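You operate a simulated robot arm through the tools that you are given. There is no shell and no other tool. Be economical: measure what you need, move in short steps, check, and stop when the job is done.

You are at the controls of a simulated two-armed robot. One attempt, no reset.

## Task
Give each red begonia on the felt mats one dose of plant food.
Fine: put the dispenser back; leave the pink one.

The check looks at the end state, three seconds after you hand in, the way a careful person would. Anything else that was tipped, shoved, dropped, spilled or broken makes it a failure.

## Robot
Two 7-joint arms with two-finger parallel grippers on one trunk, on a base that drives. Base frame: it is fixed to the floor where the robot stands at the start and does not move with it; the origin is under the middle of the robot, x ahead of it, y to its left, z up; the surface under the hand at the start is at about z = 0.74. Readings come in m, degrees, newtons and seconds.
The left shoulder is at the start at [0.02, 0.17, 1.153], the right one opposite. With the tool pointing down near the work surface each hand reaches from about 0.1 to 0.66 m from the robot's upright axis, wherever it stands, measured 20 degrees to its own side. Places, roughly: wooden stand [0.6, 0, 0.8]. Payload 3.8 kg a hand.
The TCP of each hand is the grasp point between the finger pads, 0.03 m short of the fingertips. In the tool frame z runs along the fingers and y along their closing line. The gripper opens to 0.11 m. The fingers are 0.02 m wide and 0.01 m thick; the gripper's body (0.048 by 0.112 m) begins 0.055 m behind the TCP.
Orientation is that of the tool frame in the base frame, as [roll, pitch, yaw] about the fixed x, y, z axes, in that order (R = Rz(yaw) Ry(pitch) Rx(roll)). With the fingers straight down and closing along the base's y, the tool's x points along the base's -x, its y along +y and its z along -z.

## Interface
- The arms move only by the tool servo_tool. It takes "left_motion", "right_motion" or both (then of equal length, played together; a hand with none holds still); each is one flat list of numbers, 7 for each row, row after row: the shift along the tool's x, y, z in units of 50 mm (1.0 is 50 mm), then the turn, a rotation vector about the tool's x, y, z in units of 5 degrees (1.0 is 5 degrees), then the finger opening in m, from 0 to 0.11. In form: [tx, ty, tz, ax, ay, az, jaw, tx, ty, tz, ax, ay, az, jaw, ...]. A call has 1 to 8 rows; each row shifts and turns the commanded pose from where the row before left it, along the tool's axes as they then stand. A call with a number of a shift or a turn outside -1 to 1 is refused whole. Each row takes 0.2 s and may step no farther than 0.05 m and 8.6 degrees from the row before; otherwise, or with a gripper value out of range, the whole call is refused. A pose out of reach is approached as far as the arm can. The call stops where the force on the tool passes 40 N (or 10 N more than at its start, if that is more) or the arm is blocked; 0.2 s more then pass. Each finger travels about 0.072 m/s and halts on what it meets, pressing with about 40 N; the grip force reading is that of the motor and also rises with nothing between the fingers. The clock runs only during rows and for 0.2 s after the last one: add rows that do not move to give the fingers time. The reply holds the time, the measured pose of the TCP, the force on the tool along the base axes, the opening and the grip force, in the units named above and with some noise, with the torque about the TCP (base axes, N m) and any sound that the robot's microphone picked up, and new pictures: "views" is both (left out), scene, wrist or none (wrist: the cameras of the hands that moved).
- Cameras (640 x 400 px; columns grow to the right, rows downward): "scene" is now at [0.1127, -0.0187, 1.32]; the picture's right is [-0.16, -0.99, 0.00], its down [-0.48, 0.08, -0.87] and it looks along [0.86, -0.14, -0.49] (base axes); focal length 227 px, centre (320, 200). "left" rides on the left gripper at [0.072, -0.017, -0.103] in its tool frame; the picture's right is [0.23, 0.97, 0.00], its down [-0.76, 0.18, -0.62] and it looks along [-0.61, 0.14, 0.78] (tool axes); focal length 222 px, centre (320, 200). "right" rides on the right gripper at [0.072, 0.017, -0.103] in its tool frame; the picture's right is [-0.23, 0.97, 0.00], its down [-0.76, -0.18, -0.62] and it looks along [-0.61, -0.14, 0.78] (tool axes); focal length 222 px, centre (320, 200). There is no depth. A picture from a camera that has moved, and an enlarged one, comes with that camera's place and axes in the base frame and with its lens. The place of the scene camera against the robot may be out by one fixed shift of up to 0.012 m in any direction.
- lift_body(by): slides the trunk up (or, below 0, down) by that many m; the arms and the scene camera ride with it, the base frame stays. It gives what a move gives, with no picture.
- steer(legs): drives the robot by 1 to 6 legs, each [ahead, turn to the left] in m and degrees, along the robot's own axes; the way and the turn of a leg run together, so that a leg with both is an arc; at most 1.5 m and 180 degrees a leg. The arms and the cameras ride along, it lands a little off, and it stops where it bumps. It gives what a move gives, and a new picture of the scene camera.
- pan_tilt(pan, tilt): turns the head with the scene camera to pan (to the left, within 80 degrees either way) and tilt (down, from -29 to 69), counted from straight ahead of the robot. It gives what a move gives, and a new picture of the scene camera.
- close_up(camera, box): a new picture of the part [left, top, right, bottom] of that camera's present view, enlarged. It takes no simulated time.
- close_job(): hands the job in; it is judged then, once.

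Work in short steps. Places have to be worked out from the pictures, the camera data and where the tool is seen: move nearer, look again, correct. Check each grasp and each placing, and mend what went wrong. You have 120 turns and 260 pictures in all, those below and enlarged ones among them. Open the grippers and draw the arms clear of the work before you hand the job in, unless the task says otherwise; then end with one line.

The tools are called after "Request:" as name(argument=value, ...) on one line, values as JSON. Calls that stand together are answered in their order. servo_tool: Moves the arms, as the interface text tells. Its arguments: {"type":"object","properties":{"left_motion":{"type":"array"},"right_motion":{"type":"array"},"views":{"type":"string","enum":["both","scene","wrist","none"]}},"required":[]} The other tools are called the same way: lift_body (by) slides the trunk up or down; steer (legs) drives the base; pan_tilt (pan, tilt) turns the head that bears the scene camera; close_up (camera, box) takes an enlarged picture of a part of a camera's view; close_job () hands the job in.

At the start:

```text
t: 0.0
left_ee_pos: [0.4004, 0.1322, 1.2159]
left_tool_rot: [179.9, 0.0, 179.9]
left_wrist_force: [-0.3, -0.5, 0.8]
left_ft_torque: [0.0, -0.03, -0.03]
left_finger_gap: 0.1101
left_grasp_force: 0.2
right_ee_pos: [0.5045, -0.3103, 1.1295]
right_tool_rot: [-180.0, 0.0, -179.9]
right_wrist_force: [0.3, 0.1, 0.6]
right_ft_torque: [0.02, -0.03, -0.05]
right_finger_gap: 0.1101
right_grasp_force: 0.0
trunk travel left (down, up): [-0.25, 0.32]
robot x, y, heading: [-0.0006, -0.0001, -0.0]
head pan, tilt: [-9.4, 29.2]
```

scene: 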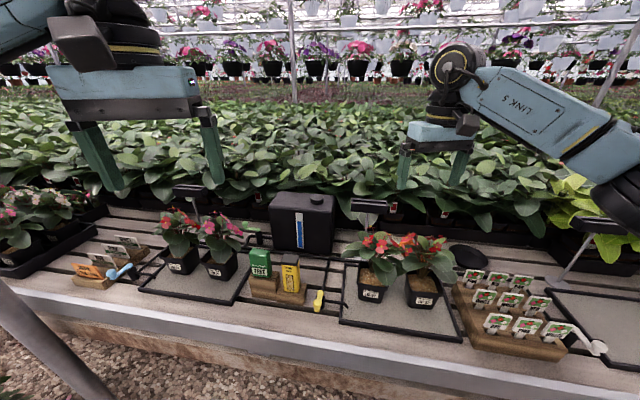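
right: 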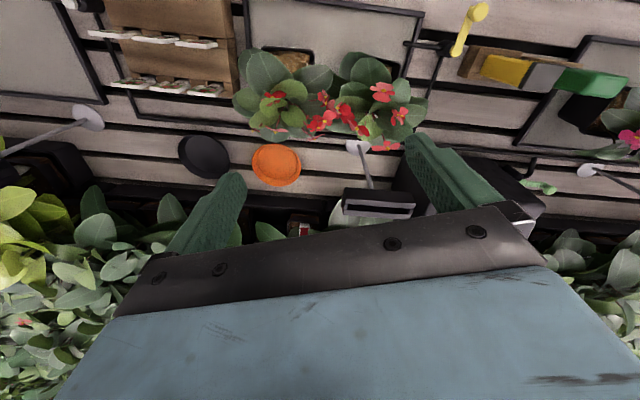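
left: 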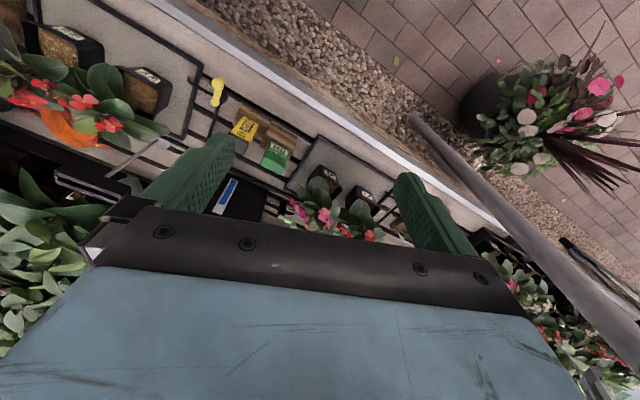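

The scene shows two mats with pots, a wooden stand with boxes, and several scoops. I'll enlarge the areas to identify the dispenser and labels.

Request:
close_up(camera="scene", box=[60, 180, 260, 305])

Request:
close_up(camera="scene", box=[230, 180, 350, 320])

Request:
close_up(camera="scene", box=[330, 190, 490, 340])

Request:
close_up(camera="scene", box=[440, 200, 640, 370])

```text
3.20 times, centred on (160, 242) of scene
camera zoom: at [0.1127, -0.0187, 1.32], right [-0.16, -0.99, 0.0], down [-0.48, 0.08, -0.87], along [0.86, -0.14, -0.49], focal length 726 px, centre (832, 64)
```

zoom: 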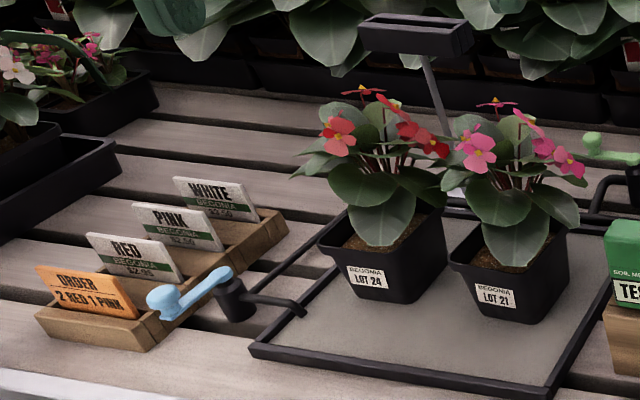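

```text
2.86 times, centred on (290, 250) of scene
camera zoom: at [0.1127, -0.0187, 1.32], right [-0.16, -0.99, 0.0], down [-0.48, 0.08, -0.87], along [0.86, -0.14, -0.49], focal length 648 px, centre (406, 57)
```

zoom: 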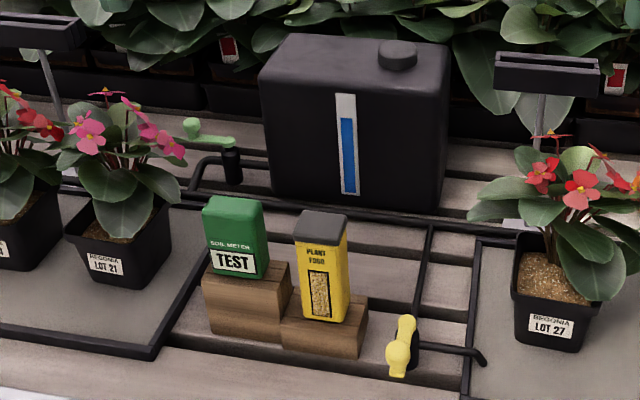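

```text
2.67 times, centred on (410, 265) of scene
camera zoom: at [0.1127, -0.0187, 1.32], right [-0.16, -0.99, 0.0], down [-0.48, 0.08, -0.87], along [0.86, -0.14, -0.49], focal length 605 px, centre (80, 27)
```

zoom: 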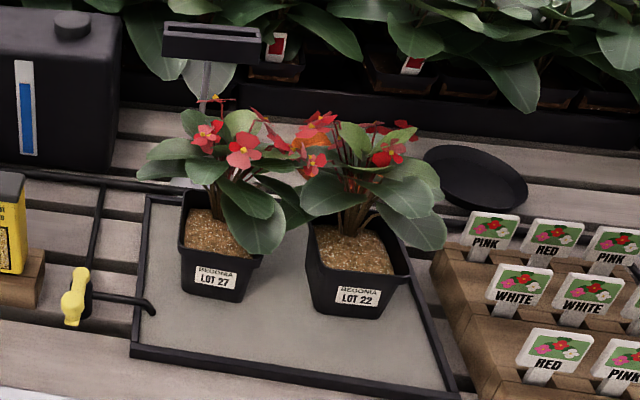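

```text
2.35 times, centred on (540, 285) of scene
camera zoom: at [0.1127, -0.0187, 1.32], right [-0.16, -0.99, 0.0], down [-0.48, 0.08, -0.87], along [0.86, -0.14, -0.49], focal length 534 px, centre (-198, 0)
```

zoom: 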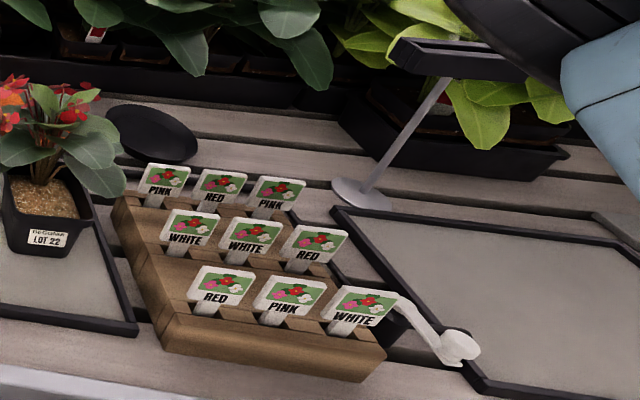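

Taps in blue, green, yellow and white serve the mats. The yellow "PLANT FOOD" box on the stand looks like the dispenser. Next I look left and right for other mats.

Request:
pan_tilt(pan=-50, tilt=35)

Request:
pan_tilt(pan=45, tilt=35)

Request:
pan_tilt(pan=0, tilt=45)

Request:
close_up(camera="scene", box=[220, 120, 380, 260])

```text
t: 1.1
left_ee_pos: [0.401, 0.1332, 1.2169]
left_tool_rot: [-180.0, 0.0, 179.9]
left_wrist_force: [-0.5, 0.9, 1.1]
left_ft_torque: [-0.02, 0.01, -0.01]
left_finger_gap: 0.11
left_grasp_force: 0.0
right_ee_pos: [0.5036, -0.3092, 1.1321]
right_tool_rot: [180.0, 0.0, 179.9]
right_wrist_force: [0.3, 0.2, -0.5]
right_ft_torque: [0.02, 0.01, 0.06]
right_finger_gap: 0.1103
right_grasp_force: 0.0
trunk travel left (down, up): [-0.25, 0.32]
robot x, y, heading: [0.0, -0.0047, 0.2]
head pan, tilt: [-50.0, 35.0]
camera scene: at [0.0799, -0.0713, 1.3109], right [-0.77, -0.64, 0.0], down [-0.37, 0.44, -0.82], along [0.53, -0.63, -0.57], focal length 227 px, centre (320, 200)
```

scene: 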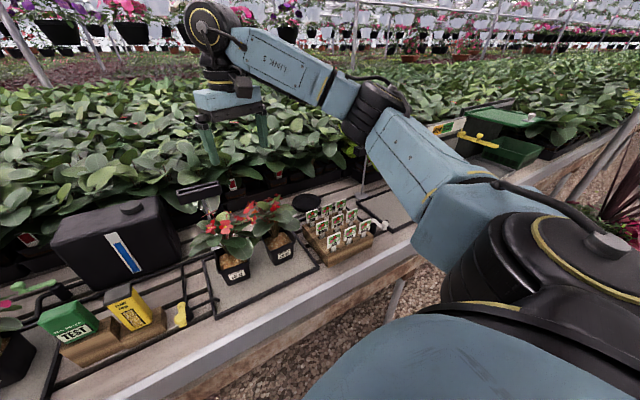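

```text
t: 2.8
left_ee_pos: [0.4007, 0.1311, 1.2164]
left_tool_rot: [-180.0, -0.1, 180.0]
left_wrist_force: [-0.6, -0.8, 0.2]
left_ft_torque: [-0.01, 0.02, 0.01]
left_finger_gap: 0.1099
left_grasp_force: 0.1
right_ee_pos: [0.504, -0.3111, 1.1299]
right_tool_rot: [180.0, 0.0, 179.9]
right_wrist_force: [-0.3, 0.0, 0.4]
right_ft_torque: [0.04, -0.03, -0.02]
right_finger_gap: 0.1098
right_grasp_force: 0.1
trunk travel left (down, up): [-0.25, 0.32]
robot x, y, heading: [-0.004, 0.0005, -0.2]
head pan, tilt: [45.0, 35.0]
camera scene: at [0.0855, 0.0583, 1.3109], right [0.71, -0.71, 0.0], down [-0.41, -0.41, -0.82], along [0.58, 0.58, -0.57], focal length 227 px, centre (320, 200)
```

scene: 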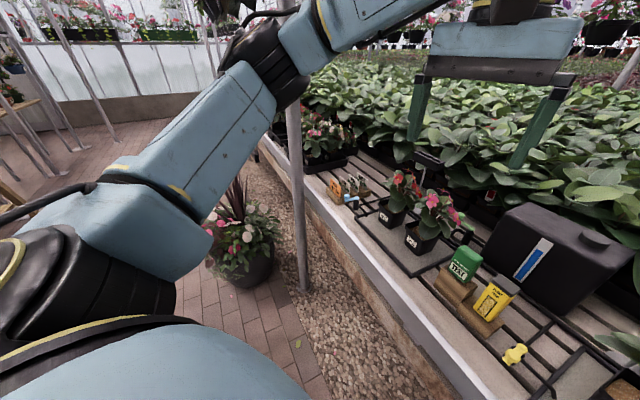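

```text
t: 3.9
left_ee_pos: [0.3999, 0.132, 1.2167]
left_tool_rot: [180.0, 0.0, -179.9]
left_wrist_force: [-0.5, 0.9, -0.6]
left_ft_torque: [0.03, 0.02, 0.01]
left_finger_gap: 0.1099
left_grasp_force: 0.0
right_ee_pos: [0.5047, -0.3113, 1.1311]
right_tool_rot: [179.9, -0.1, 180.0]
right_wrist_force: [-0.3, 0.2, -0.2]
right_ft_torque: [-0.05, 0.0, 0.03]
right_finger_gap: 0.11
right_grasp_force: 0.1
trunk travel left (down, up): [-0.25, 0.32]
robot x, y, heading: [0.0007, 0.0017, -0.1]
head pan, tilt: [0.0, 45.0]
camera scene: at [0.1045, -0.0038, 1.2961], right [0.0, -1.0, 0.0], down [-0.71, 0.0, -0.71], along [0.71, 0.0, -0.71], focal length 227 px, centre (320, 200)
```

scene: 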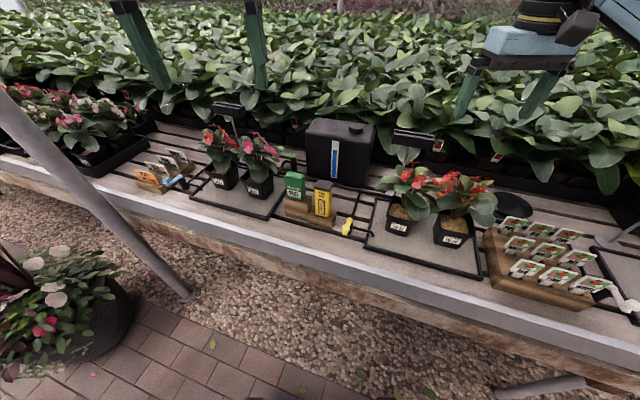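

```text
2.86 times, centred on (300, 190) of scene
camera zoom: at [0.1045, -0.0038, 1.2961], right [0.0, -1.0, 0.0], down [-0.71, 0.0, -0.71], along [0.71, 0.0, -0.71], focal length 648 px, centre (377, 229)
```

zoom: 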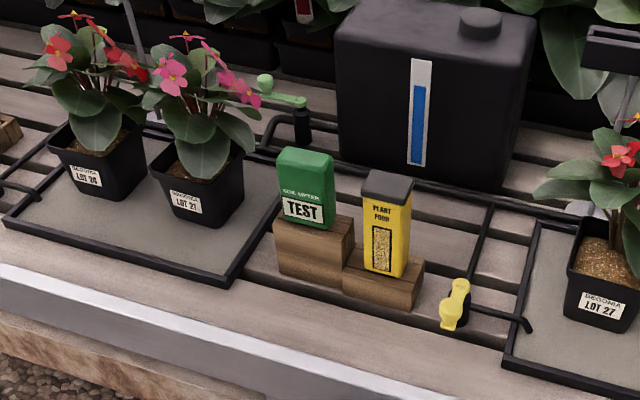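

I judge the food box at about (0.56, -0.01), its base at z≈0.775, yawed about -21° with the bench. The red begonias are LOT 24, 27 and 22, and the pink is LOT 21. I bring the right hand over for a closer look and move the left aside.

Request:
servo_tool(right_motion=[0.5, 0.97, 0.2, 0, 0, 0, 0.11, 0.5, 0.97, 0.2, 0, 0, 0, 0.11, 0.5, 0.97, 0.2, 0, 0, 0, 0.11, 0.5, 0.97, 0.2, 0, 0, 0, 0.11, 0.5, 0.97, 0.2, 0, 0, 0, 0.11, 0.5, 0.97, 0.2, 0, 0, 0, 0.11], left_motion=[0.3, 0.6, 0, 0, 0, 0, 0.11, 0.3, 0.6, 0, 0, 0, 0, 0.11, 0.3, 0.6, 0, 0, 0, 0, 0.11, 0.3, 0.6, 0, 0, 0, 0, 0.11, 0.3, 0.6, 0, 0, 0, 0, 0.11, 0.3, 0.6, 0, 0, 0, 0, 0.11], views="both")

```text
refused: row 1 steps farther than a row can; nothing moved
```

The combined step was over 50 mm, so I spread the move over more rows.

Request:
servo_tool(right_motion=[0.4, 0.8, 0.2, 0, 0, 0, 0.11, 0.4, 0.8, 0.2, 0, 0, 0, 0.11, 0.4, 0.8, 0.2, 0, 0, 0, 0.11, 0.4, 0.8, 0.2, 0, 0, 0, 0.11, 0.4, 0.8, 0.2, 0, 0, 0, 0.11, 0.4, 0.8, 0.2, 0, 0, 0, 0.11, 0.4, 0.8, 0.2, 0, 0, 0, 0.11], left_motion=[0.3, 0.6, 0, 0, 0, 0, 0.11, 0.3, 0.6, 0, 0, 0, 0, 0.11, 0.3, 0.6, 0, 0, 0, 0, 0.11, 0.3, 0.6, 0, 0, 0, 0, 0.11, 0.3, 0.6, 0, 0, 0, 0, 0.11, 0.3, 0.6, 0, 0, 0, 0, 0.11, 0, 0, 0, 0, 0, 0, 0.11], views="both")

```text
t: 5.5
left_ee_pos: [0.3106, 0.3132, 1.2165]
left_tool_rot: [-180.0, 0.1, -179.9]
left_wrist_force: [0.2, -0.2, 0.3]
left_ft_torque: [0.03, 0.02, -0.03]
left_finger_gap: 0.1101
left_grasp_force: 0.0
right_ee_pos: [0.3618, -0.0292, 1.0614]
right_tool_rot: [180.0, 0.0, 179.9]
right_wrist_force: [0.1, -0.4, -0.4]
right_ft_torque: [0.0, -0.01, 0.0]
right_finger_gap: 0.1102
right_grasp_force: 0.0
trunk travel left (down, up): [-0.25, 0.32]
robot x, y, heading: [0.0027, -0.0009, 0.1]
head pan, tilt: [0.0, 45.0]
camera scene: at [0.1049, -0.0035, 1.296], right [0.0, -1.0, 0.0], down [-0.71, 0.0, -0.71], along [0.71, 0.0, -0.71], focal length 227 px, centre (320, 200)
camera right: at [0.2892, -0.0138, 1.1655], right [0.23, 0.97, 0.0], down [0.76, -0.18, 0.62], along [0.61, -0.14, -0.78], focal length 222 px, centre (320, 200)
camera left: at [0.2383, 0.2953, 1.3182], right [-0.23, 0.97, 0.0], down [0.76, 0.18, 0.62], along [0.61, 0.14, -0.78], focal length 222 px, centre (320, 200)
```

scene: 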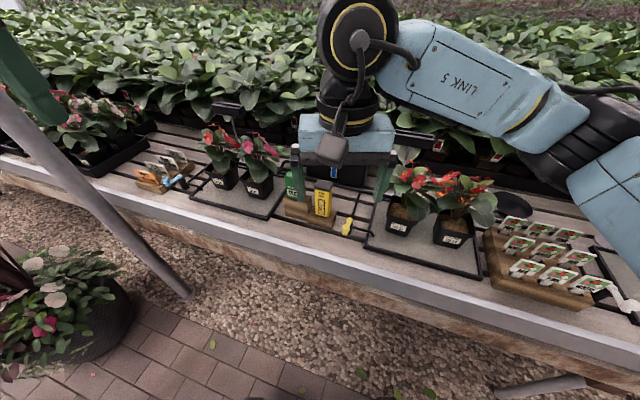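
right: 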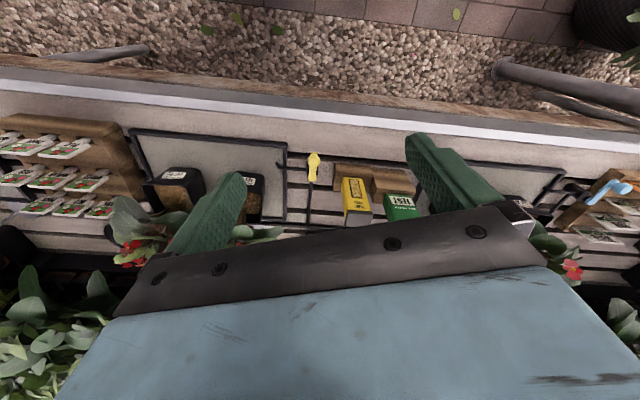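
left: 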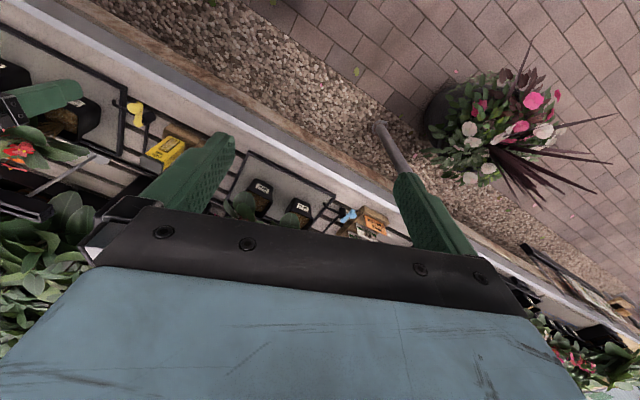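

I enlarge the food box from the right wrist and from the scene camera.

Request:
close_up(camera="right", box=[290, 130, 450, 240])

Request:
close_up(camera="scene", box=[280, 160, 360, 240])

```text
3.64 times, centred on (370, 185) of right
camera zoom: at [0.2892, -0.0138, 1.1655], right [0.23, 0.97, 0.0], down [0.76, -0.18, 0.62], along [0.61, -0.14, -0.78], focal length 808 px, centre (138, 254)
```

zoom: 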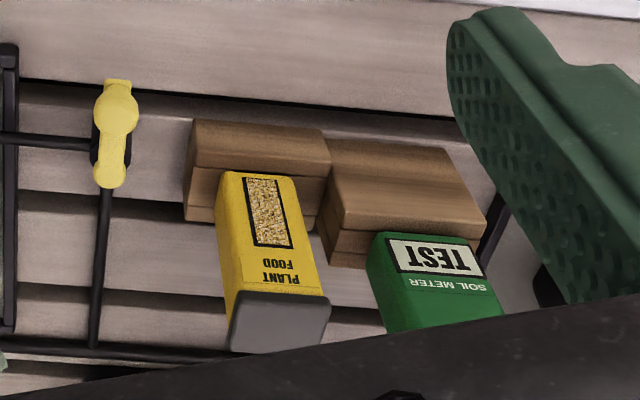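

```text
5.00 times, centred on (320, 200) of scene
camera zoom: at [0.1049, -0.0035, 1.296], right [0.0, -1.0, 0.0], down [-0.71, 0.0, -0.71], along [0.71, 0.0, -0.71], focal length 1135 px, centre (320, 200)
```

zoom: 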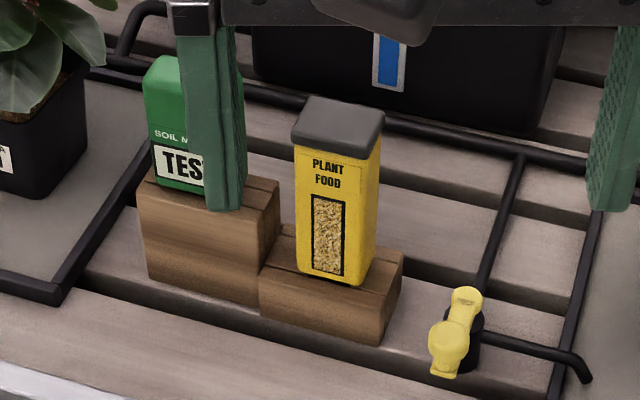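

I plan to grip the food box nearly horizontally, hand pitched about 15° down and heading -21°, so a wrist roll can invert it. First I yaw and pitch the hand up while well above the bench.

Request:
servo_tool(right_motion=[-0.2, 0.3, 0, 0, 0, 1, 0.11, -0.2, 0.3, 0, 0, 0, 1, 0.11, -0.2, 0.3, 0, 0, 0, 1, 0.11, -0.2, 0.3, 0, 0, 0, 1, 0.11, 0, 0, 0, 0, -1, 0.2, 0.11, 0, 0, 0, 0, -1, 0, 0.11, 0, 0, 0, 0, -1, 0, 0.11, 0, 0, 0, 0, -1, 0, 0.11], views="none")

Request:
servo_tool(right_motion=[0, 0, 0, 0, -1, 0, 0.11, 0, 0, 0, 0, -1, 0, 0.11, 0, 0, 0, 0, -1, 0, 0.11, 0, 0, 0, 0, -1, 0, 0.11, 0, 0, 0, 0, -1, 0, 0.08, 0, 0, 0, 0, -1, 0, 0.066, 0, 0, 0, 0, -1, 0, 0.066, 0, 0, 0, 0, -1, 0, 0.066], views="scene")

```text
t: 7.3
left_ee_pos: [0.3094, 0.3119, 1.2153]
left_tool_rot: [180.0, 0.0, 180.0]
left_wrist_force: [-0.1, -0.7, -0.2]
left_ft_torque: [-0.01, -0.01, -0.02]
left_finger_gap: 0.1099
left_grasp_force: 0.1
right_ee_pos: [0.4111, 0.0235, 1.0606]
right_tool_rot: [180.0, 20.1, 158.8]
right_wrist_force: [0.0, 0.0, -0.4]
right_ft_torque: [0.02, 0.02, 0.03]
right_finger_gap: 0.1098
right_grasp_force: 0.0
trunk travel left (down, up): [-0.25, 0.32]
robot x, y, heading: [-0.0033, -0.004, 0.2]
head pan, tilt: [0.0, 45.0]
```

```text
t: 9.1
left_ee_pos: [0.3105, 0.3131, 1.216]
left_tool_rot: [179.9, 0.0, 180.0]
left_wrist_force: [1.0, 0.2, -0.3]
left_ft_torque: [0.02, 0.01, 0.0]
left_finger_gap: 0.11
left_grasp_force: 0.1
right_ee_pos: [0.4119, 0.0224, 1.061]
right_tool_rot: [179.8, 60.1, 158.7]
right_wrist_force: [-0.6, -0.5, 0.4]
right_ft_torque: [0.02, 0.02, -0.01]
right_finger_gap: 0.0658
right_grasp_force: 0.1
trunk travel left (down, up): [-0.25, 0.32]
robot x, y, heading: [0.0003, 0.0023, -0.1]
head pan, tilt: [0.0, 45.0]
camera scene: at [0.1044, -0.0037, 1.2961], right [0.0, -1.0, 0.0], down [-0.71, 0.0, -0.71], along [0.71, 0.0, -0.71], focal length 227 px, centre (320, 200)
```

scene: 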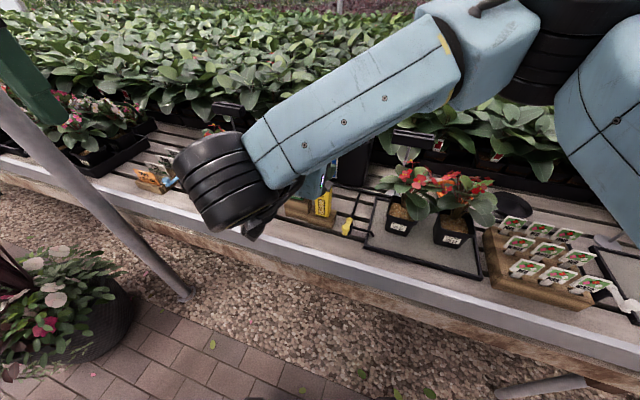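

I finish the pitch to 75°, align the heading to about -18°, and move to a pre-grasp 13 cm short of the food box.

Request:
servo_tool(right_motion=[0, 0, 0, -0.3, -1, -0.1, 0.066, 0, 0, 0, -0.3, -1, -0.1, 0.066, 0, 0, 0, 0, -1, 0, 0.066, 0.646, 0.06, 0.328, 0, 0, 0, 0.066, 0.646, 0.06, 0.328, 0, 0, 0, 0.066, 0.646, 0.06, 0.328, 0, 0, 0, 0.066, 0.646, 0.06, 0.328, 0, 0, 0, 0.066, 0.646, 0.06, 0.328, 0, 0, 0, 0.066], views="both")

```text
t: 10.9
left_ee_pos: [0.3113, 0.3117, 1.2164]
left_tool_rot: [-180.0, 0.0, 180.0]
left_wrist_force: [0.6, 0.3, -0.6]
left_ft_torque: [0.0, 0.01, 0.02]
left_finger_gap: 0.1102
left_grasp_force: 0.0
right_ee_pos: [0.4501, 0.0273, 0.882]
right_tool_rot: [178.3, 75.1, 160.4]
right_wrist_force: [0.7, 0.1, 0.5]
right_ft_torque: [0.03, 0.01, -0.02]
right_finger_gap: 0.0661
right_grasp_force: 0.1
trunk travel left (down, up): [-0.25, 0.32]
robot x, y, heading: [0.0011, -0.0027, 0.1]
head pan, tilt: [0.0, 45.0]
camera scene: at [0.1049, -0.0041, 1.296], right [0.0, -1.0, 0.0], down [-0.71, 0.0, -0.71], along [0.71, 0.0, -0.71], focal length 227 px, centre (320, 200)
camera right: at [0.3436, 0.0794, 0.8398], right [0.35, 0.91, 0.23], down [-0.44, -0.05, 0.9], along [0.82, -0.42, 0.38], focal length 222 px, centre (320, 200)
```

scene: 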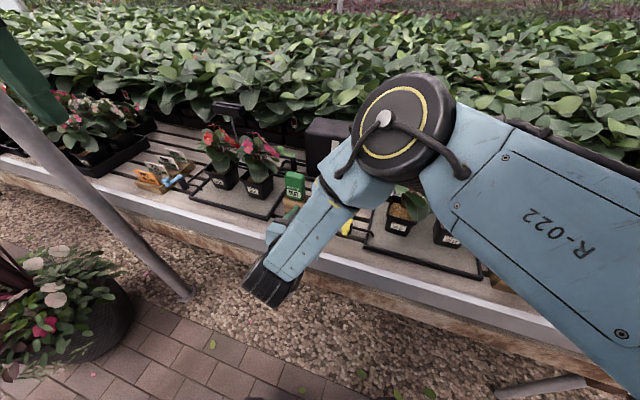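
right: 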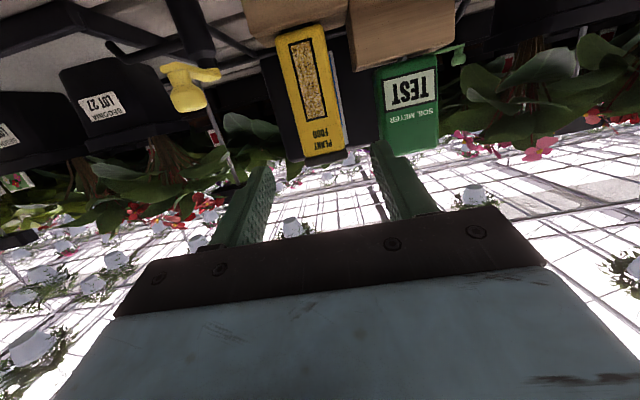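

The jaws line up with the box. I advance about 11 cm along the fingers, then check.

Request:
servo_tool(right_motion=[0, 0.04, 0.6, 0, 0, 0, 0.066, 0, 0, 0.6, 0, 0, 0, 0.066, 0, 0, 0.5, 0, 0, 0, 0.066, 0, 0, 0.5, 0, 0, 0, 0.066], views="wrist")

Request:
close_up(camera="scene", box=[240, 140, 400, 260])

```text
t: 11.9
left_ee_pos: [0.311, 0.3127, 1.216]
left_tool_rot: [-179.9, 0.0, -180.0]
left_wrist_force: [0.9, -0.1, -0.4]
left_ft_torque: [0.0, -0.01, 0.01]
left_finger_gap: 0.1102
left_grasp_force: 0.0
right_ee_pos: [0.5541, -0.0024, 0.8554]
right_tool_rot: [178.5, 74.9, 160.6]
right_wrist_force: [0.1, -0.5, -0.5]
right_ft_torque: [0.03, 0.0, -0.01]
right_finger_gap: 0.0661
right_grasp_force: 0.0
trunk travel left (down, up): [-0.25, 0.32]
robot x, y, heading: [0.0002, -0.0019, 0.1]
head pan, tilt: [0.0, 45.0]
camera right: at [0.4468, 0.0499, 0.8134], right [0.35, 0.91, 0.23], down [-0.44, -0.05, 0.9], along [0.82, -0.42, 0.38], focal length 222 px, centre (320, 200)
```

right: 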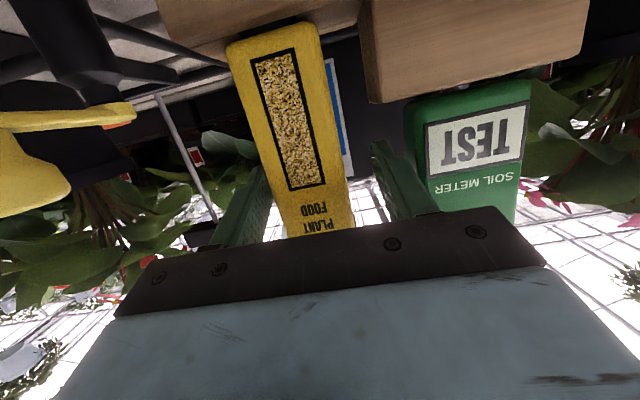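

```text
3.33 times, centred on (320, 200) of scene
camera zoom: at [0.1047, -0.004, 1.296], right [0.0, -1.0, 0.0], down [-0.71, 0.0, -0.71], along [0.71, 0.0, -0.71], focal length 756 px, centre (320, 200)
```

zoom: 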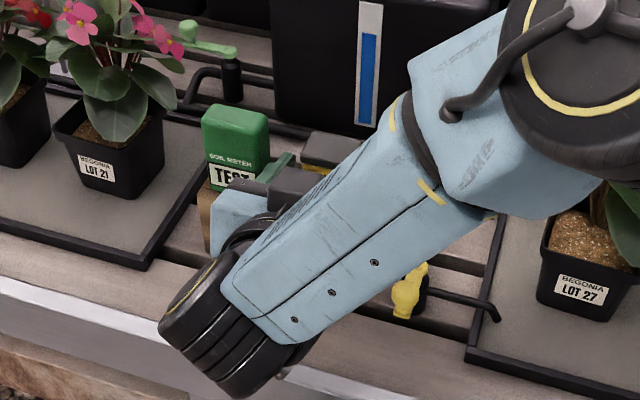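

The box sits between the fingers. I advance about 18 mm more and close.

Request:
servo_tool(right_motion=[0, 0, 0.36, 0, 0, 0, 0.066, 0, 0, 0, 0, 0, 0, 0.045, 0, 0, 0, 0, 0, 0, 0.03, 0, 0, 0, 0, 0, 0, 0.03, 0, 0, 0, 0, 0, 0, 0.03], views="wrist")

```text
t: 13.1
left_ee_pos: [0.3092, 0.3132, 1.2164]
left_tool_rot: [180.0, 0.0, -180.0]
left_wrist_force: [-0.4, 0.1, 0.0]
left_ft_torque: [0.03, 0.01, -0.04]
left_finger_gap: 0.1098
left_grasp_force: 0.1
right_ee_pos: [0.5696, -0.0074, 0.8502]
right_tool_rot: [178.5, 75.0, 160.8]
right_wrist_force: [-0.4, -1.5, -0.4]
right_ft_torque: [-0.18, 0.07, 0.02]
right_finger_gap: 0.0418
right_grasp_force: 40.2
trunk travel left (down, up): [-0.25, 0.32]
robot x, y, heading: [-0.0013, -0.003, 0.0]
head pan, tilt: [0.0, 45.0]
camera right: at [0.463, 0.0451, 0.8089], right [0.35, 0.91, 0.23], down [-0.44, -0.05, 0.9], along [0.82, -0.42, 0.38], focal length 222 px, centre (320, 200)
```

right: 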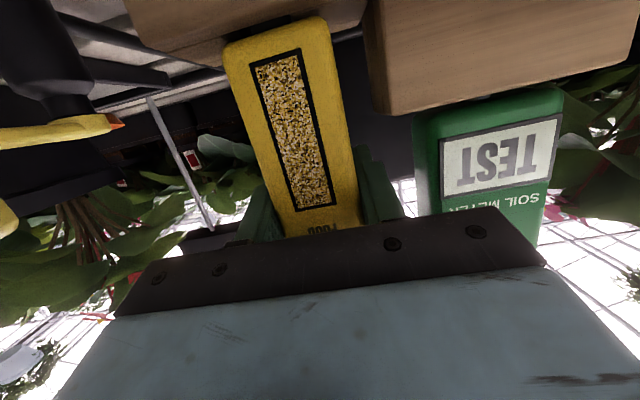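

The box is gripped at 42 mm opening. I lift it straight up 0.2 m.

Request:
servo_tool(right_motion=[-0.48, 0, -0.13, 0, 0, 0, 0.03, -0.96, 0, -0.26, 0, 0, 0, 0.03, -0.96, 0, -0.26, 0, 0, 0, 0.03, -0.96, 0, -0.26, 0, 0, 0, 0.03, -0.96, 0, -0.26, 0, 0, 0, 0.03], views="both")

Request:
close_up(camera="right", box=[200, 0, 420, 250])

```text
t: 14.3
left_ee_pos: [0.3095, 0.3132, 1.217]
left_tool_rot: [179.9, 0.1, -180.0]
left_wrist_force: [-0.5, 0.6, 0.1]
left_ft_torque: [0.0, -0.02, 0.04]
left_finger_gap: 0.1098
left_grasp_force: 0.0
right_ee_pos: [0.5713, -0.0091, 1.0744]
right_tool_rot: [178.6, 74.9, 160.7]
right_wrist_force: [-0.2, -0.2, -1.3]
right_ft_torque: [0.0, -0.01, 0.02]
right_finger_gap: 0.0418
right_grasp_force: 39.7
trunk travel left (down, up): [-0.25, 0.32]
robot x, y, heading: [-0.0008, -0.0024, 0.0]
head pan, tilt: [0.0, 45.0]
camera scene: at [0.1042, -0.0041, 1.2961], right [0.0, -1.0, 0.0], down [-0.71, 0.0, -0.71], along [0.71, 0.0, -0.71], focal length 227 px, centre (320, 200)
camera right: at [0.4642, 0.0423, 1.033], right [0.35, 0.91, 0.23], down [-0.44, -0.05, 0.9], along [0.82, -0.42, 0.38], focal length 222 px, centre (320, 200)
```

scene: 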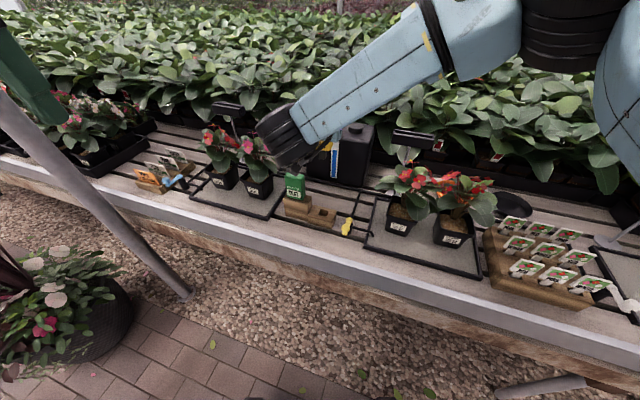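
right: 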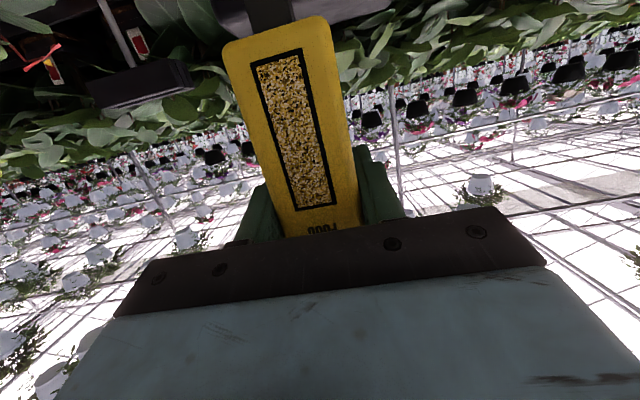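

```text
1.60 times, centred on (310, 125) of right
camera zoom: at [0.4642, 0.0423, 1.033], right [0.35, 0.91, 0.23], down [-0.44, -0.05, 0.9], along [0.82, -0.42, 0.38], focal length 355 px, centre (336, 320)
```

zoom: 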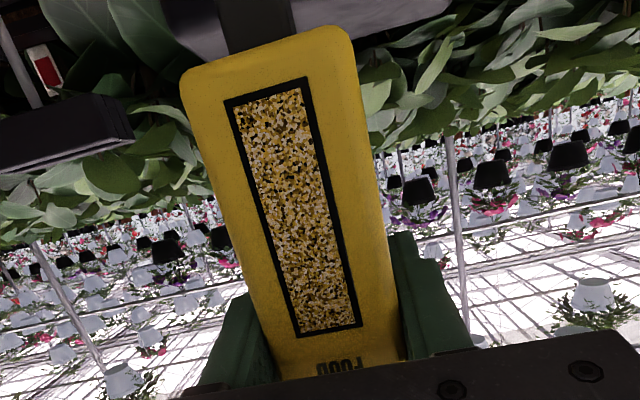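

The stand seems to show a dark slot where the box stood, and there may be something under the box. I enlarge both.

Request:
close_up(camera="scene", box=[270, 160, 370, 240])

Request:
close_up(camera="scene", box=[290, 120, 360, 170])

```text
5.00 times, centred on (320, 200) of scene
camera zoom: at [0.1042, -0.0041, 1.2961], right [0.0, -1.0, 0.0], down [-0.71, 0.0, -0.71], along [0.71, 0.0, -0.71], focal length 1135 px, centre (320, 200)
```

zoom: 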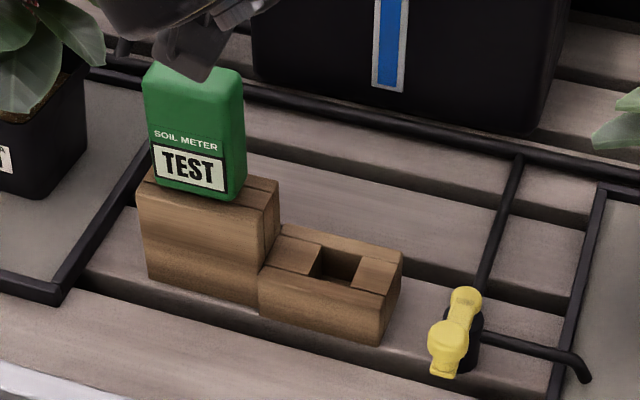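

```text
8.00 times, centred on (325, 145) of scene
camera zoom: at [0.1042, -0.0041, 1.2961], right [0.0, -1.0, 0.0], down [-0.71, 0.0, -0.71], along [0.71, 0.0, -0.71], focal length 1815 px, centre (280, 640)
```

zoom: 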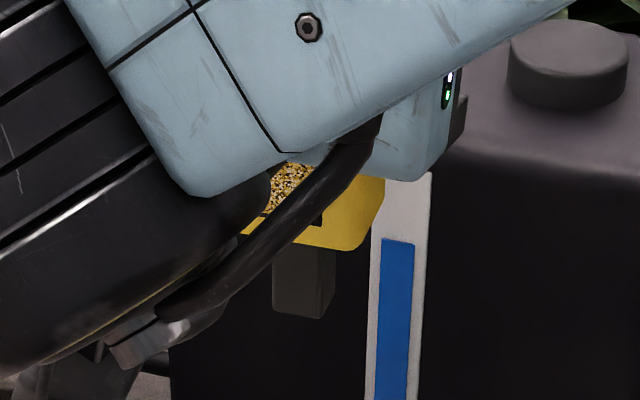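

There is a square nozzle under the box, so it doses from the bottom, and the dark cap may be a push button. I bring the left hand up and over to look at the cap from above.

Request:
servo_tool(left_motion=[-0.467, -0.633, -0.333, 0, 0, 0, 0.05, -0.467, -0.633, -0.333, 0, 0, 0, 0, -0.467, -0.633, -0.333, 0, 0, 0, 0, -0.467, -0.633, -0.333, 0, 0, 0, 0, -0.467, -0.633, -0.333, 0, 0, 0, 0, -0.467, -0.633, -0.333, 0, 0, 0, 0, 0, 0, 0, 0, 0, 1, 0, 0, 0, 0, 0, 0, 1, 0], views="none")

Request:
servo_tool(left_motion=[0, 0, 0, 0, 0, 1, 0, 0, 0, 0, 0, 0, 1, 0, 0, 0, 0, 0, 0, 1, 0, 0, 0, 0, 0, 0, 1, 0], views="both")

```text
t: 16.1
left_ee_pos: [0.4517, 0.1202, 1.3159]
left_tool_rot: [180.0, 0.1, 169.9]
left_wrist_force: [0.2, -0.4, 0.4]
left_ft_torque: [0.0, 0.02, -0.03]
left_finger_gap: 0.0
left_grasp_force: 37.7
right_ee_pos: [0.5718, -0.0098, 1.074]
right_tool_rot: [178.4, 75.0, 160.5]
right_wrist_force: [-0.1, -0.3, -1.0]
right_ft_torque: [-0.01, 0.04, 0.02]
right_finger_gap: 0.0416
right_grasp_force: 39.7
trunk travel left (down, up): [-0.25, 0.32]
robot x, y, heading: [-0.0005, -0.0014, -0.1]
head pan, tilt: [0.0, 45.0]
```

```text
t: 17.1
left_ee_pos: [0.4514, 0.1225, 1.3169]
left_tool_rot: [-179.9, 0.0, 149.9]
left_wrist_force: [-1.6, -0.3, -0.3]
left_ft_torque: [0.02, -0.03, 0.0]
left_finger_gap: 0.0
left_grasp_force: 37.9
right_ee_pos: [0.5725, -0.0105, 1.0737]
right_tool_rot: [178.5, 75.0, 160.7]
right_wrist_force: [-0.7, -0.4, -1.5]
right_ft_torque: [0.01, 0.0, 0.02]
right_finger_gap: 0.0417
right_grasp_force: 39.9
trunk travel left (down, up): [-0.25, 0.32]
robot x, y, heading: [-0.0004, 0.0027, -0.2]
head pan, tilt: [0.0, 45.0]
camera scene: at [0.1046, -0.0039, 1.2961], right [0.0, -1.0, 0.0], down [-0.71, 0.0, -0.71], along [0.71, 0.0, -0.71], focal length 227 px, centre (320, 200)
camera left: at [0.38, 0.1435, 1.4191], right [0.29, 0.96, 0.0], down [0.75, -0.23, 0.62], along [0.6, -0.18, -0.78], focal length 222 px, centre (320, 200)
```

scene: 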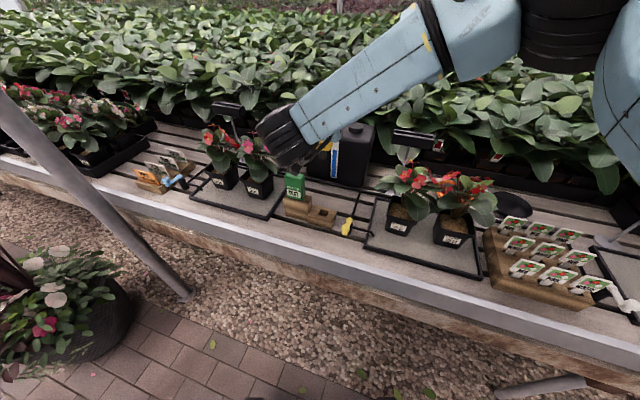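
left: 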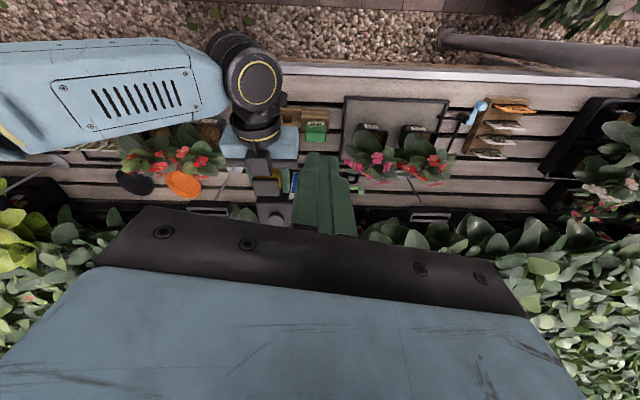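

Request:
close_up(camera="left", box=[220, 130, 360, 230])

Request:
close_up(camera="left", box=[320, 80, 560, 200])

```text
4.00 times, centred on (290, 180) of left
camera zoom: at [0.38, 0.1435, 1.4191], right [0.29, 0.96, 0.0], down [0.75, -0.23, 0.62], along [0.6, -0.18, -0.78], focal length 888 px, centre (440, 280)
```

zoom: 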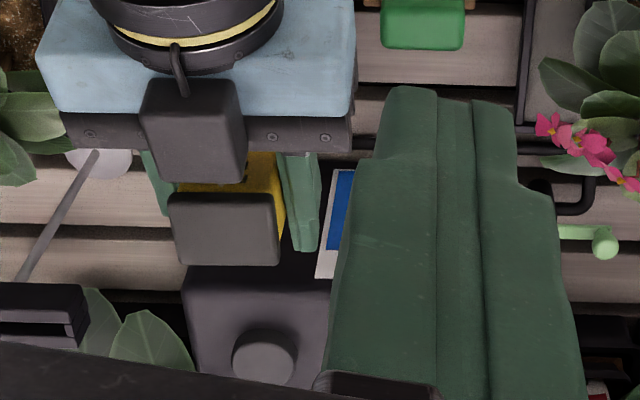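

```text
2.67 times, centred on (440, 140) of left
camera zoom: at [0.38, 0.1435, 1.4191], right [0.29, 0.96, 0.0], down [0.75, -0.23, 0.62], along [0.6, -0.18, -0.78], focal length 592 px, centre (0, 360)
```

zoom: 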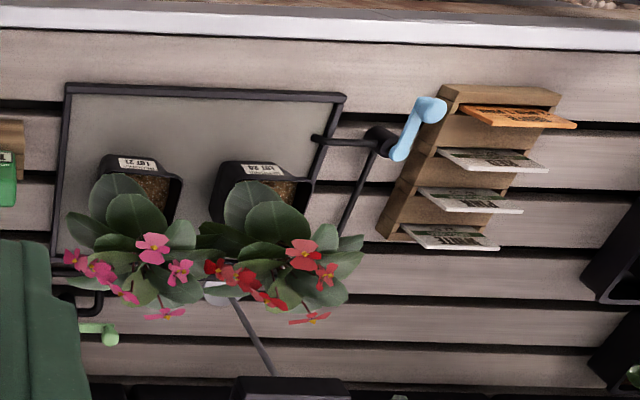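

The cap is a separate block above the body, so pressing it with the left hand is the likely actuation. All pots show open soil at the front. I measure the pots precisely now.

Request:
close_up(camera="scene", box=[370, 150, 510, 260])

Request:
close_up(camera="scene", box=[190, 110, 290, 200])

```text
3.64 times, centred on (440, 205) of scene
camera zoom: at [0.1046, -0.0039, 1.2961], right [0.0, -1.0, 0.0], down [-0.71, 0.0, -0.71], along [0.71, 0.0, -0.71], focal length 825 px, centre (-116, 182)
```

zoom: 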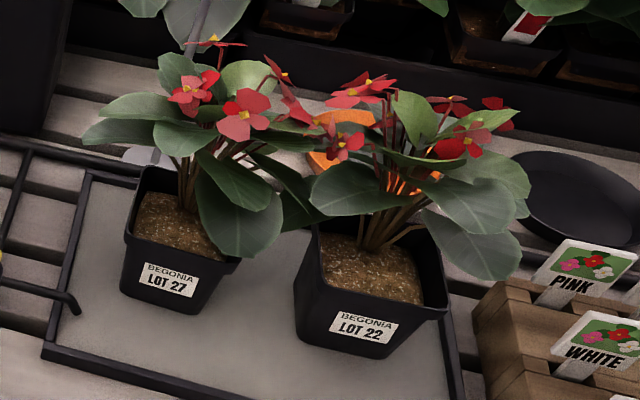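

```text
4.44 times, centred on (240, 155) of scene
camera zoom: at [0.1046, -0.0039, 1.2961], right [0.0, -1.0, 0.0], down [-0.71, 0.0, -0.71], along [0.71, 0.0, -0.71], focal length 1008 px, centre (676, 400)
```

zoom: 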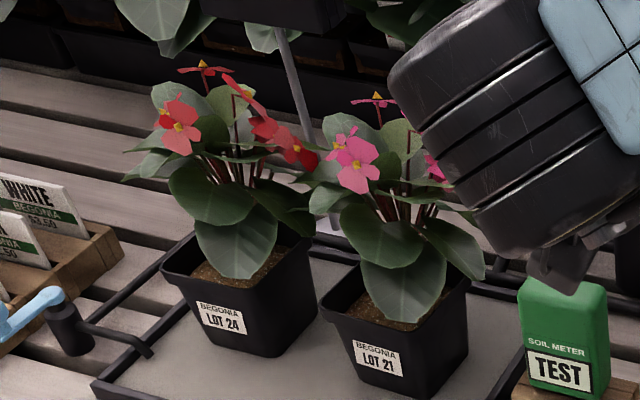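

Pot 27's centre is about (0.545, -0.239), with the rim at z≈0.825 and flowers up to about 0.98. I raise the box 7 cm and turn the base right 22°, which puts the box over pot 27's open soil where both arms reach.

Request:
servo_tool(right_motion=[-0.7, 0, -0.19, 0, 0, 0, 0.03, -0.7, 0, -0.19, 0, 0, 0, 0.03], views="none")

Request:
steer(legs=[[0, -22]])

```text
t: 17.7
left_ee_pos: [0.4503, 0.1223, 1.3169]
left_tool_rot: [-179.9, 0.0, 150.0]
left_wrist_force: [0.7, 0.2, 0.9]
left_ft_torque: [0.01, -0.01, -0.01]
left_finger_gap: 0.0
left_grasp_force: 37.2
right_ee_pos: [0.5684, -0.0101, 1.1474]
right_tool_rot: [178.5, 75.1, 160.7]
right_wrist_force: [-0.1, 0.3, -1.4]
right_ft_torque: [-0.04, -0.02, 0.02]
right_finger_gap: 0.0418
right_grasp_force: 39.9
trunk travel left (down, up): [-0.25, 0.32]
robot x, y, heading: [0.0017, -0.0022, -0.3]
head pan, tilt: [0.0, 45.0]
```

```text
t: 19.3
left_ee_pos: [0.4635, -0.0569, 1.3162]
left_tool_rot: [-180.0, 0.0, 127.7]
left_wrist_force: [0.3, 0.1, 0.0]
left_ft_torque: [0.01, -0.01, -0.01]
left_finger_gap: 0.0
left_grasp_force: 37.7
right_ee_pos: [0.5233, -0.2249, 1.1479]
right_tool_rot: [178.4, 75.0, 138.4]
right_wrist_force: [0.2, 0.6, -1.3]
right_ft_torque: [0.0, -0.04, -0.01]
right_finger_gap: 0.0416
right_grasp_force: 39.5
trunk travel left (down, up): [-0.25, 0.32]
robot x, y, heading: [-0.004, 0.0011, -22.7]
head pan, tilt: [0.0, 45.0]
camera scene: at [0.097, -0.043, 1.296], right [-0.38, -0.93, 0.0], down [-0.65, 0.27, -0.71], along [0.65, -0.27, -0.71], focal length 227 px, centre (320, 200)
```

scene: 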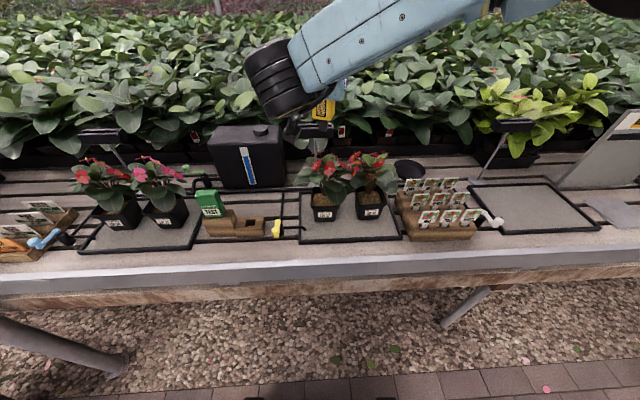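

The robot is now square to the bench. I zoom on the pots and use the left wrist camera for the geometry around pot 27.

Request:
close_up(camera="scene", box=[280, 80, 410, 240])

Request:
close_up(camera="left", box=[0, 0, 640, 400])

```text
2.50 times, centred on (345, 160) of scene
camera zoom: at [0.097, -0.043, 1.296], right [-0.38, -0.93, 0.0], down [-0.65, 0.27, -0.71], along [0.65, -0.27, -0.71], focal length 567 px, centre (258, 300)
```

zoom: 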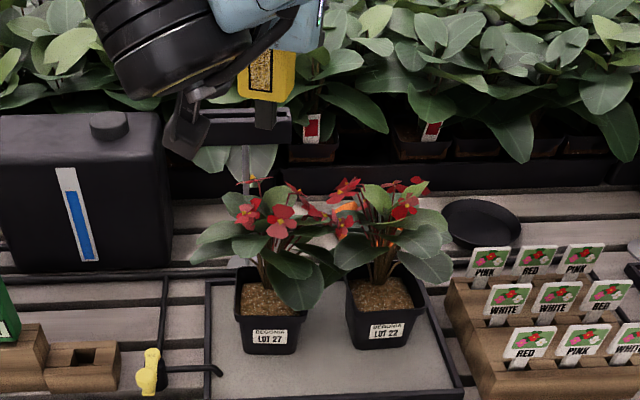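

```text
1.00 times, centred on (320, 200) of left (not enlarged: the box is as wide or as high as the picture)
camera zoom: at [0.4061, -0.0111, 1.4193], right [0.63, 0.78, 0.0], down [0.61, -0.49, 0.62], along [0.48, -0.39, -0.78], focal length 222 px, centre (320, 200)
```

zoom: 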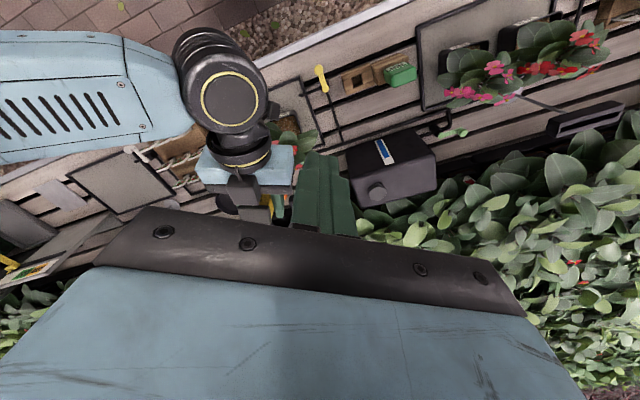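

Nozzle and pot agree to a few mm in this view, and pot 27's centre is about (0.540, -0.240). I swing the left hand to the left side of the plant to get a side view of clearance before lowering.

Request:
servo_tool(left_motion=[0.28, 0.69, 0, 0, 0, 0, 0, 0.28, 0.69, 0, 0, 0, 0, 0, 0.28, 0.69, 0, 0, 0, 0, 0, 0, 0, 1, 0, 0, 1, 0, 0, 0, 1, 0, 0, 1, 0, 0, 0, 1, 0, 0, 1, 0, 0, 0, 1, 0, 0, 1, 0, 0, 0, 1, 0, 0, 1, 0], views="none")

Request:
servo_tool(left_motion=[0, 0, 0, 0, 0, 1, 0, 0, 0, 0, 0, 0, 1, 0, 0, 0, 0, 0, 0, 1, 0], views="both")

```text
t: 21.1
left_ee_pos: [0.489, 0.0414, 1.0897]
left_tool_rot: [179.8, 0.0, 106.0]
left_wrist_force: [1.0, 0.9, -0.5]
left_ft_torque: [0.03, 0.0, 0.0]
left_finger_gap: 0.0
left_grasp_force: 37.7
left hand out of reach, approached as far as the arm can: row 3, 7, 8
right_ee_pos: [0.5226, -0.2244, 1.1477]
right_tool_rot: [178.5, 75.0, 138.5]
right_wrist_force: [0.7, 0.5, -2.0]
right_ft_torque: [0.01, -0.02, 0.0]
right_finger_gap: 0.0418
right_grasp_force: 40.2
trunk travel left (down, up): [-0.25, 0.32]
robot x, y, heading: [0.001, 0.0008, -22.2]
head pan, tilt: [0.0, 45.0]
```

```text
t: 21.9
left_ee_pos: [0.4212, 0.0263, 1.0908]
left_tool_rot: [179.9, -0.1, 91.2]
left_wrist_force: [0.2, 0.1, 0.6]
left_ft_torque: [0.0, 0.0, 0.01]
left_finger_gap: 0.0
left_grasp_force: 37.9
left hand out of reach, approached as far as the arm can: row 1, 2, 3
right_ee_pos: [0.5227, -0.2233, 1.1464]
right_tool_rot: [178.5, 75.1, 138.5]
right_wrist_force: [0.8, -0.5, -2.0]
right_ft_torque: [0.0, -0.01, 0.0]
right_finger_gap: 0.0417
right_grasp_force: 40.3
trunk travel left (down, up): [-0.25, 0.32]
robot x, y, heading: [0.0011, -0.0022, -22.1]
head pan, tilt: [0.0, 45.0]
camera scene: at [0.0969, -0.0426, 1.2961], right [-0.38, -0.93, 0.0], down [-0.65, 0.27, -0.71], along [0.66, -0.27, -0.71], focal length 227 px, centre (320, 200)
camera left: at [0.4028, 0.0976, 1.1932], right [0.97, 0.25, 0.0], down [0.19, -0.76, 0.62], along [0.16, -0.6, -0.78], focal length 222 px, centre (320, 200)
```

scene: 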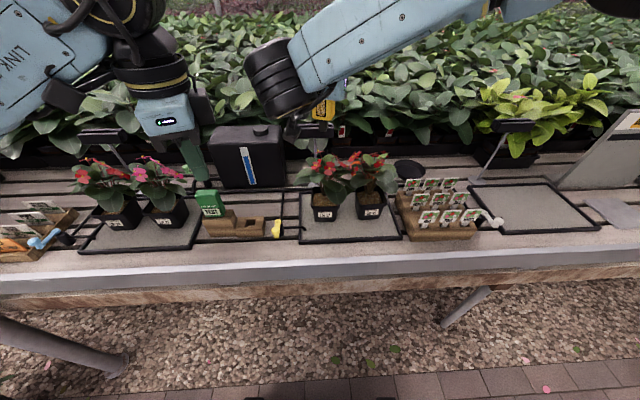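
left: 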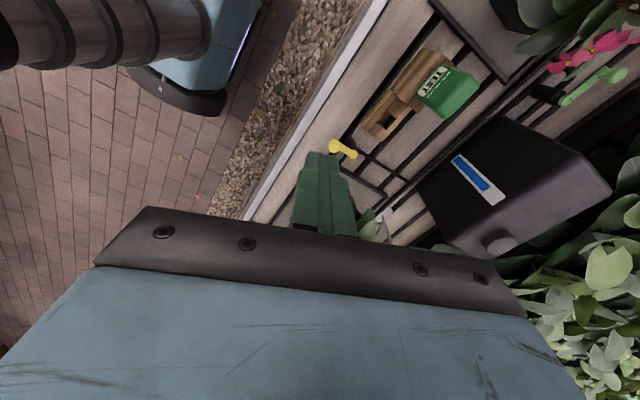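

That orientation is near the left arm's limit, so I back it out, rotating back and rising to about z=1.28. I'll judge clearance from the scene camera and the force readings instead.

Request:
servo_tool(left_motion=[0, 0, -0.6, 0, 0, -1, 0, 0, 0, -0.6, 0, 0, -1, 0, 0, 0, -0.6, 0, 0, -1, 0, 0, 0, -0.6, 0, 0, -1, 0, 0, 0, -0.6, 0, 0, -1, 0, 0, 0, -0.6, 0, 0, -1, 0, 0, 0, -0.6, 0, 0, -1, 0, 0, 0, -0.6, 0, 0, -1, 0], right_motion=[0, 0, 0, 0, 0, 0, 0.03, 0, 0, 0, 0, 0, 0, 0.03, 0, 0, 0, 0, 0, 0, 0.03, 0, 0, 0, 0, 0, 0, 0.03, 0.2, -0.05, 0.05, 0, 0, 0, 0.03, 0.4, -0.05, 0.1, 0, 0, 0, 0.03, 0.4, 0, 0.1, 0, 0, 0, 0.03, 0.4, 0, 0.1, 0, 0, 0, 0.03], views="scene")

Request:
close_up(camera="scene", box=[280, 80, 410, 240])

```text
t: 23.7
left_ee_pos: [0.4181, 0.0292, 1.3308]
left_tool_rot: [180.0, 0.1, 131.0]
left_wrist_force: [-0.6, -0.4, 0.2]
left_ft_torque: [-0.01, -0.01, 0.01]
left_finger_gap: 0.0002
left_grasp_force: 37.8
right_ee_pos: [0.5167, -0.2266, 1.0755]
right_tool_rot: [178.4, 75.0, 138.4]
right_wrist_force: [-0.2, -0.4, -1.3]
right_ft_torque: [-0.03, -0.02, 0.05]
right_finger_gap: 0.0417
right_grasp_force: 40.0
trunk travel left (down, up): [-0.25, 0.32]
robot x, y, heading: [0.0006, 0.0038, -22.2]
head pan, tilt: [0.0, 45.0]
camera scene: at [0.0964, -0.0426, 1.2961], right [-0.38, -0.93, 0.0], down [-0.65, 0.27, -0.71], along [0.66, -0.27, -0.71], focal length 227 px, centre (320, 200)
```

scene: 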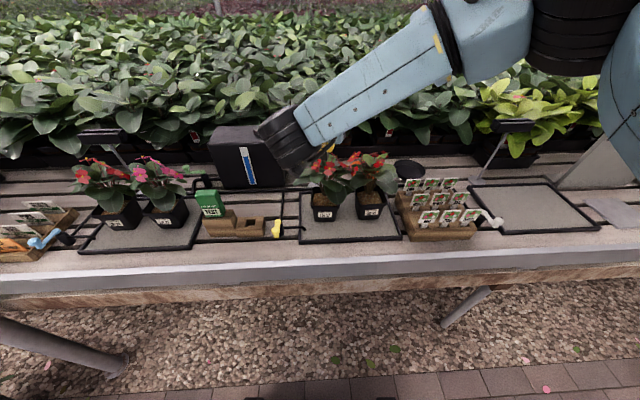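

```text
2.50 times, centred on (345, 160) of scene
camera zoom: at [0.0964, -0.0426, 1.2961], right [-0.38, -0.93, 0.0], down [-0.65, 0.27, -0.71], along [0.66, -0.27, -0.71], focal length 567 px, centre (258, 300)
```

zoom: 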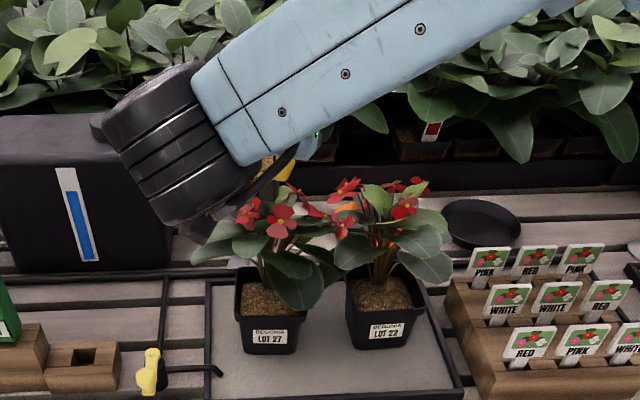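

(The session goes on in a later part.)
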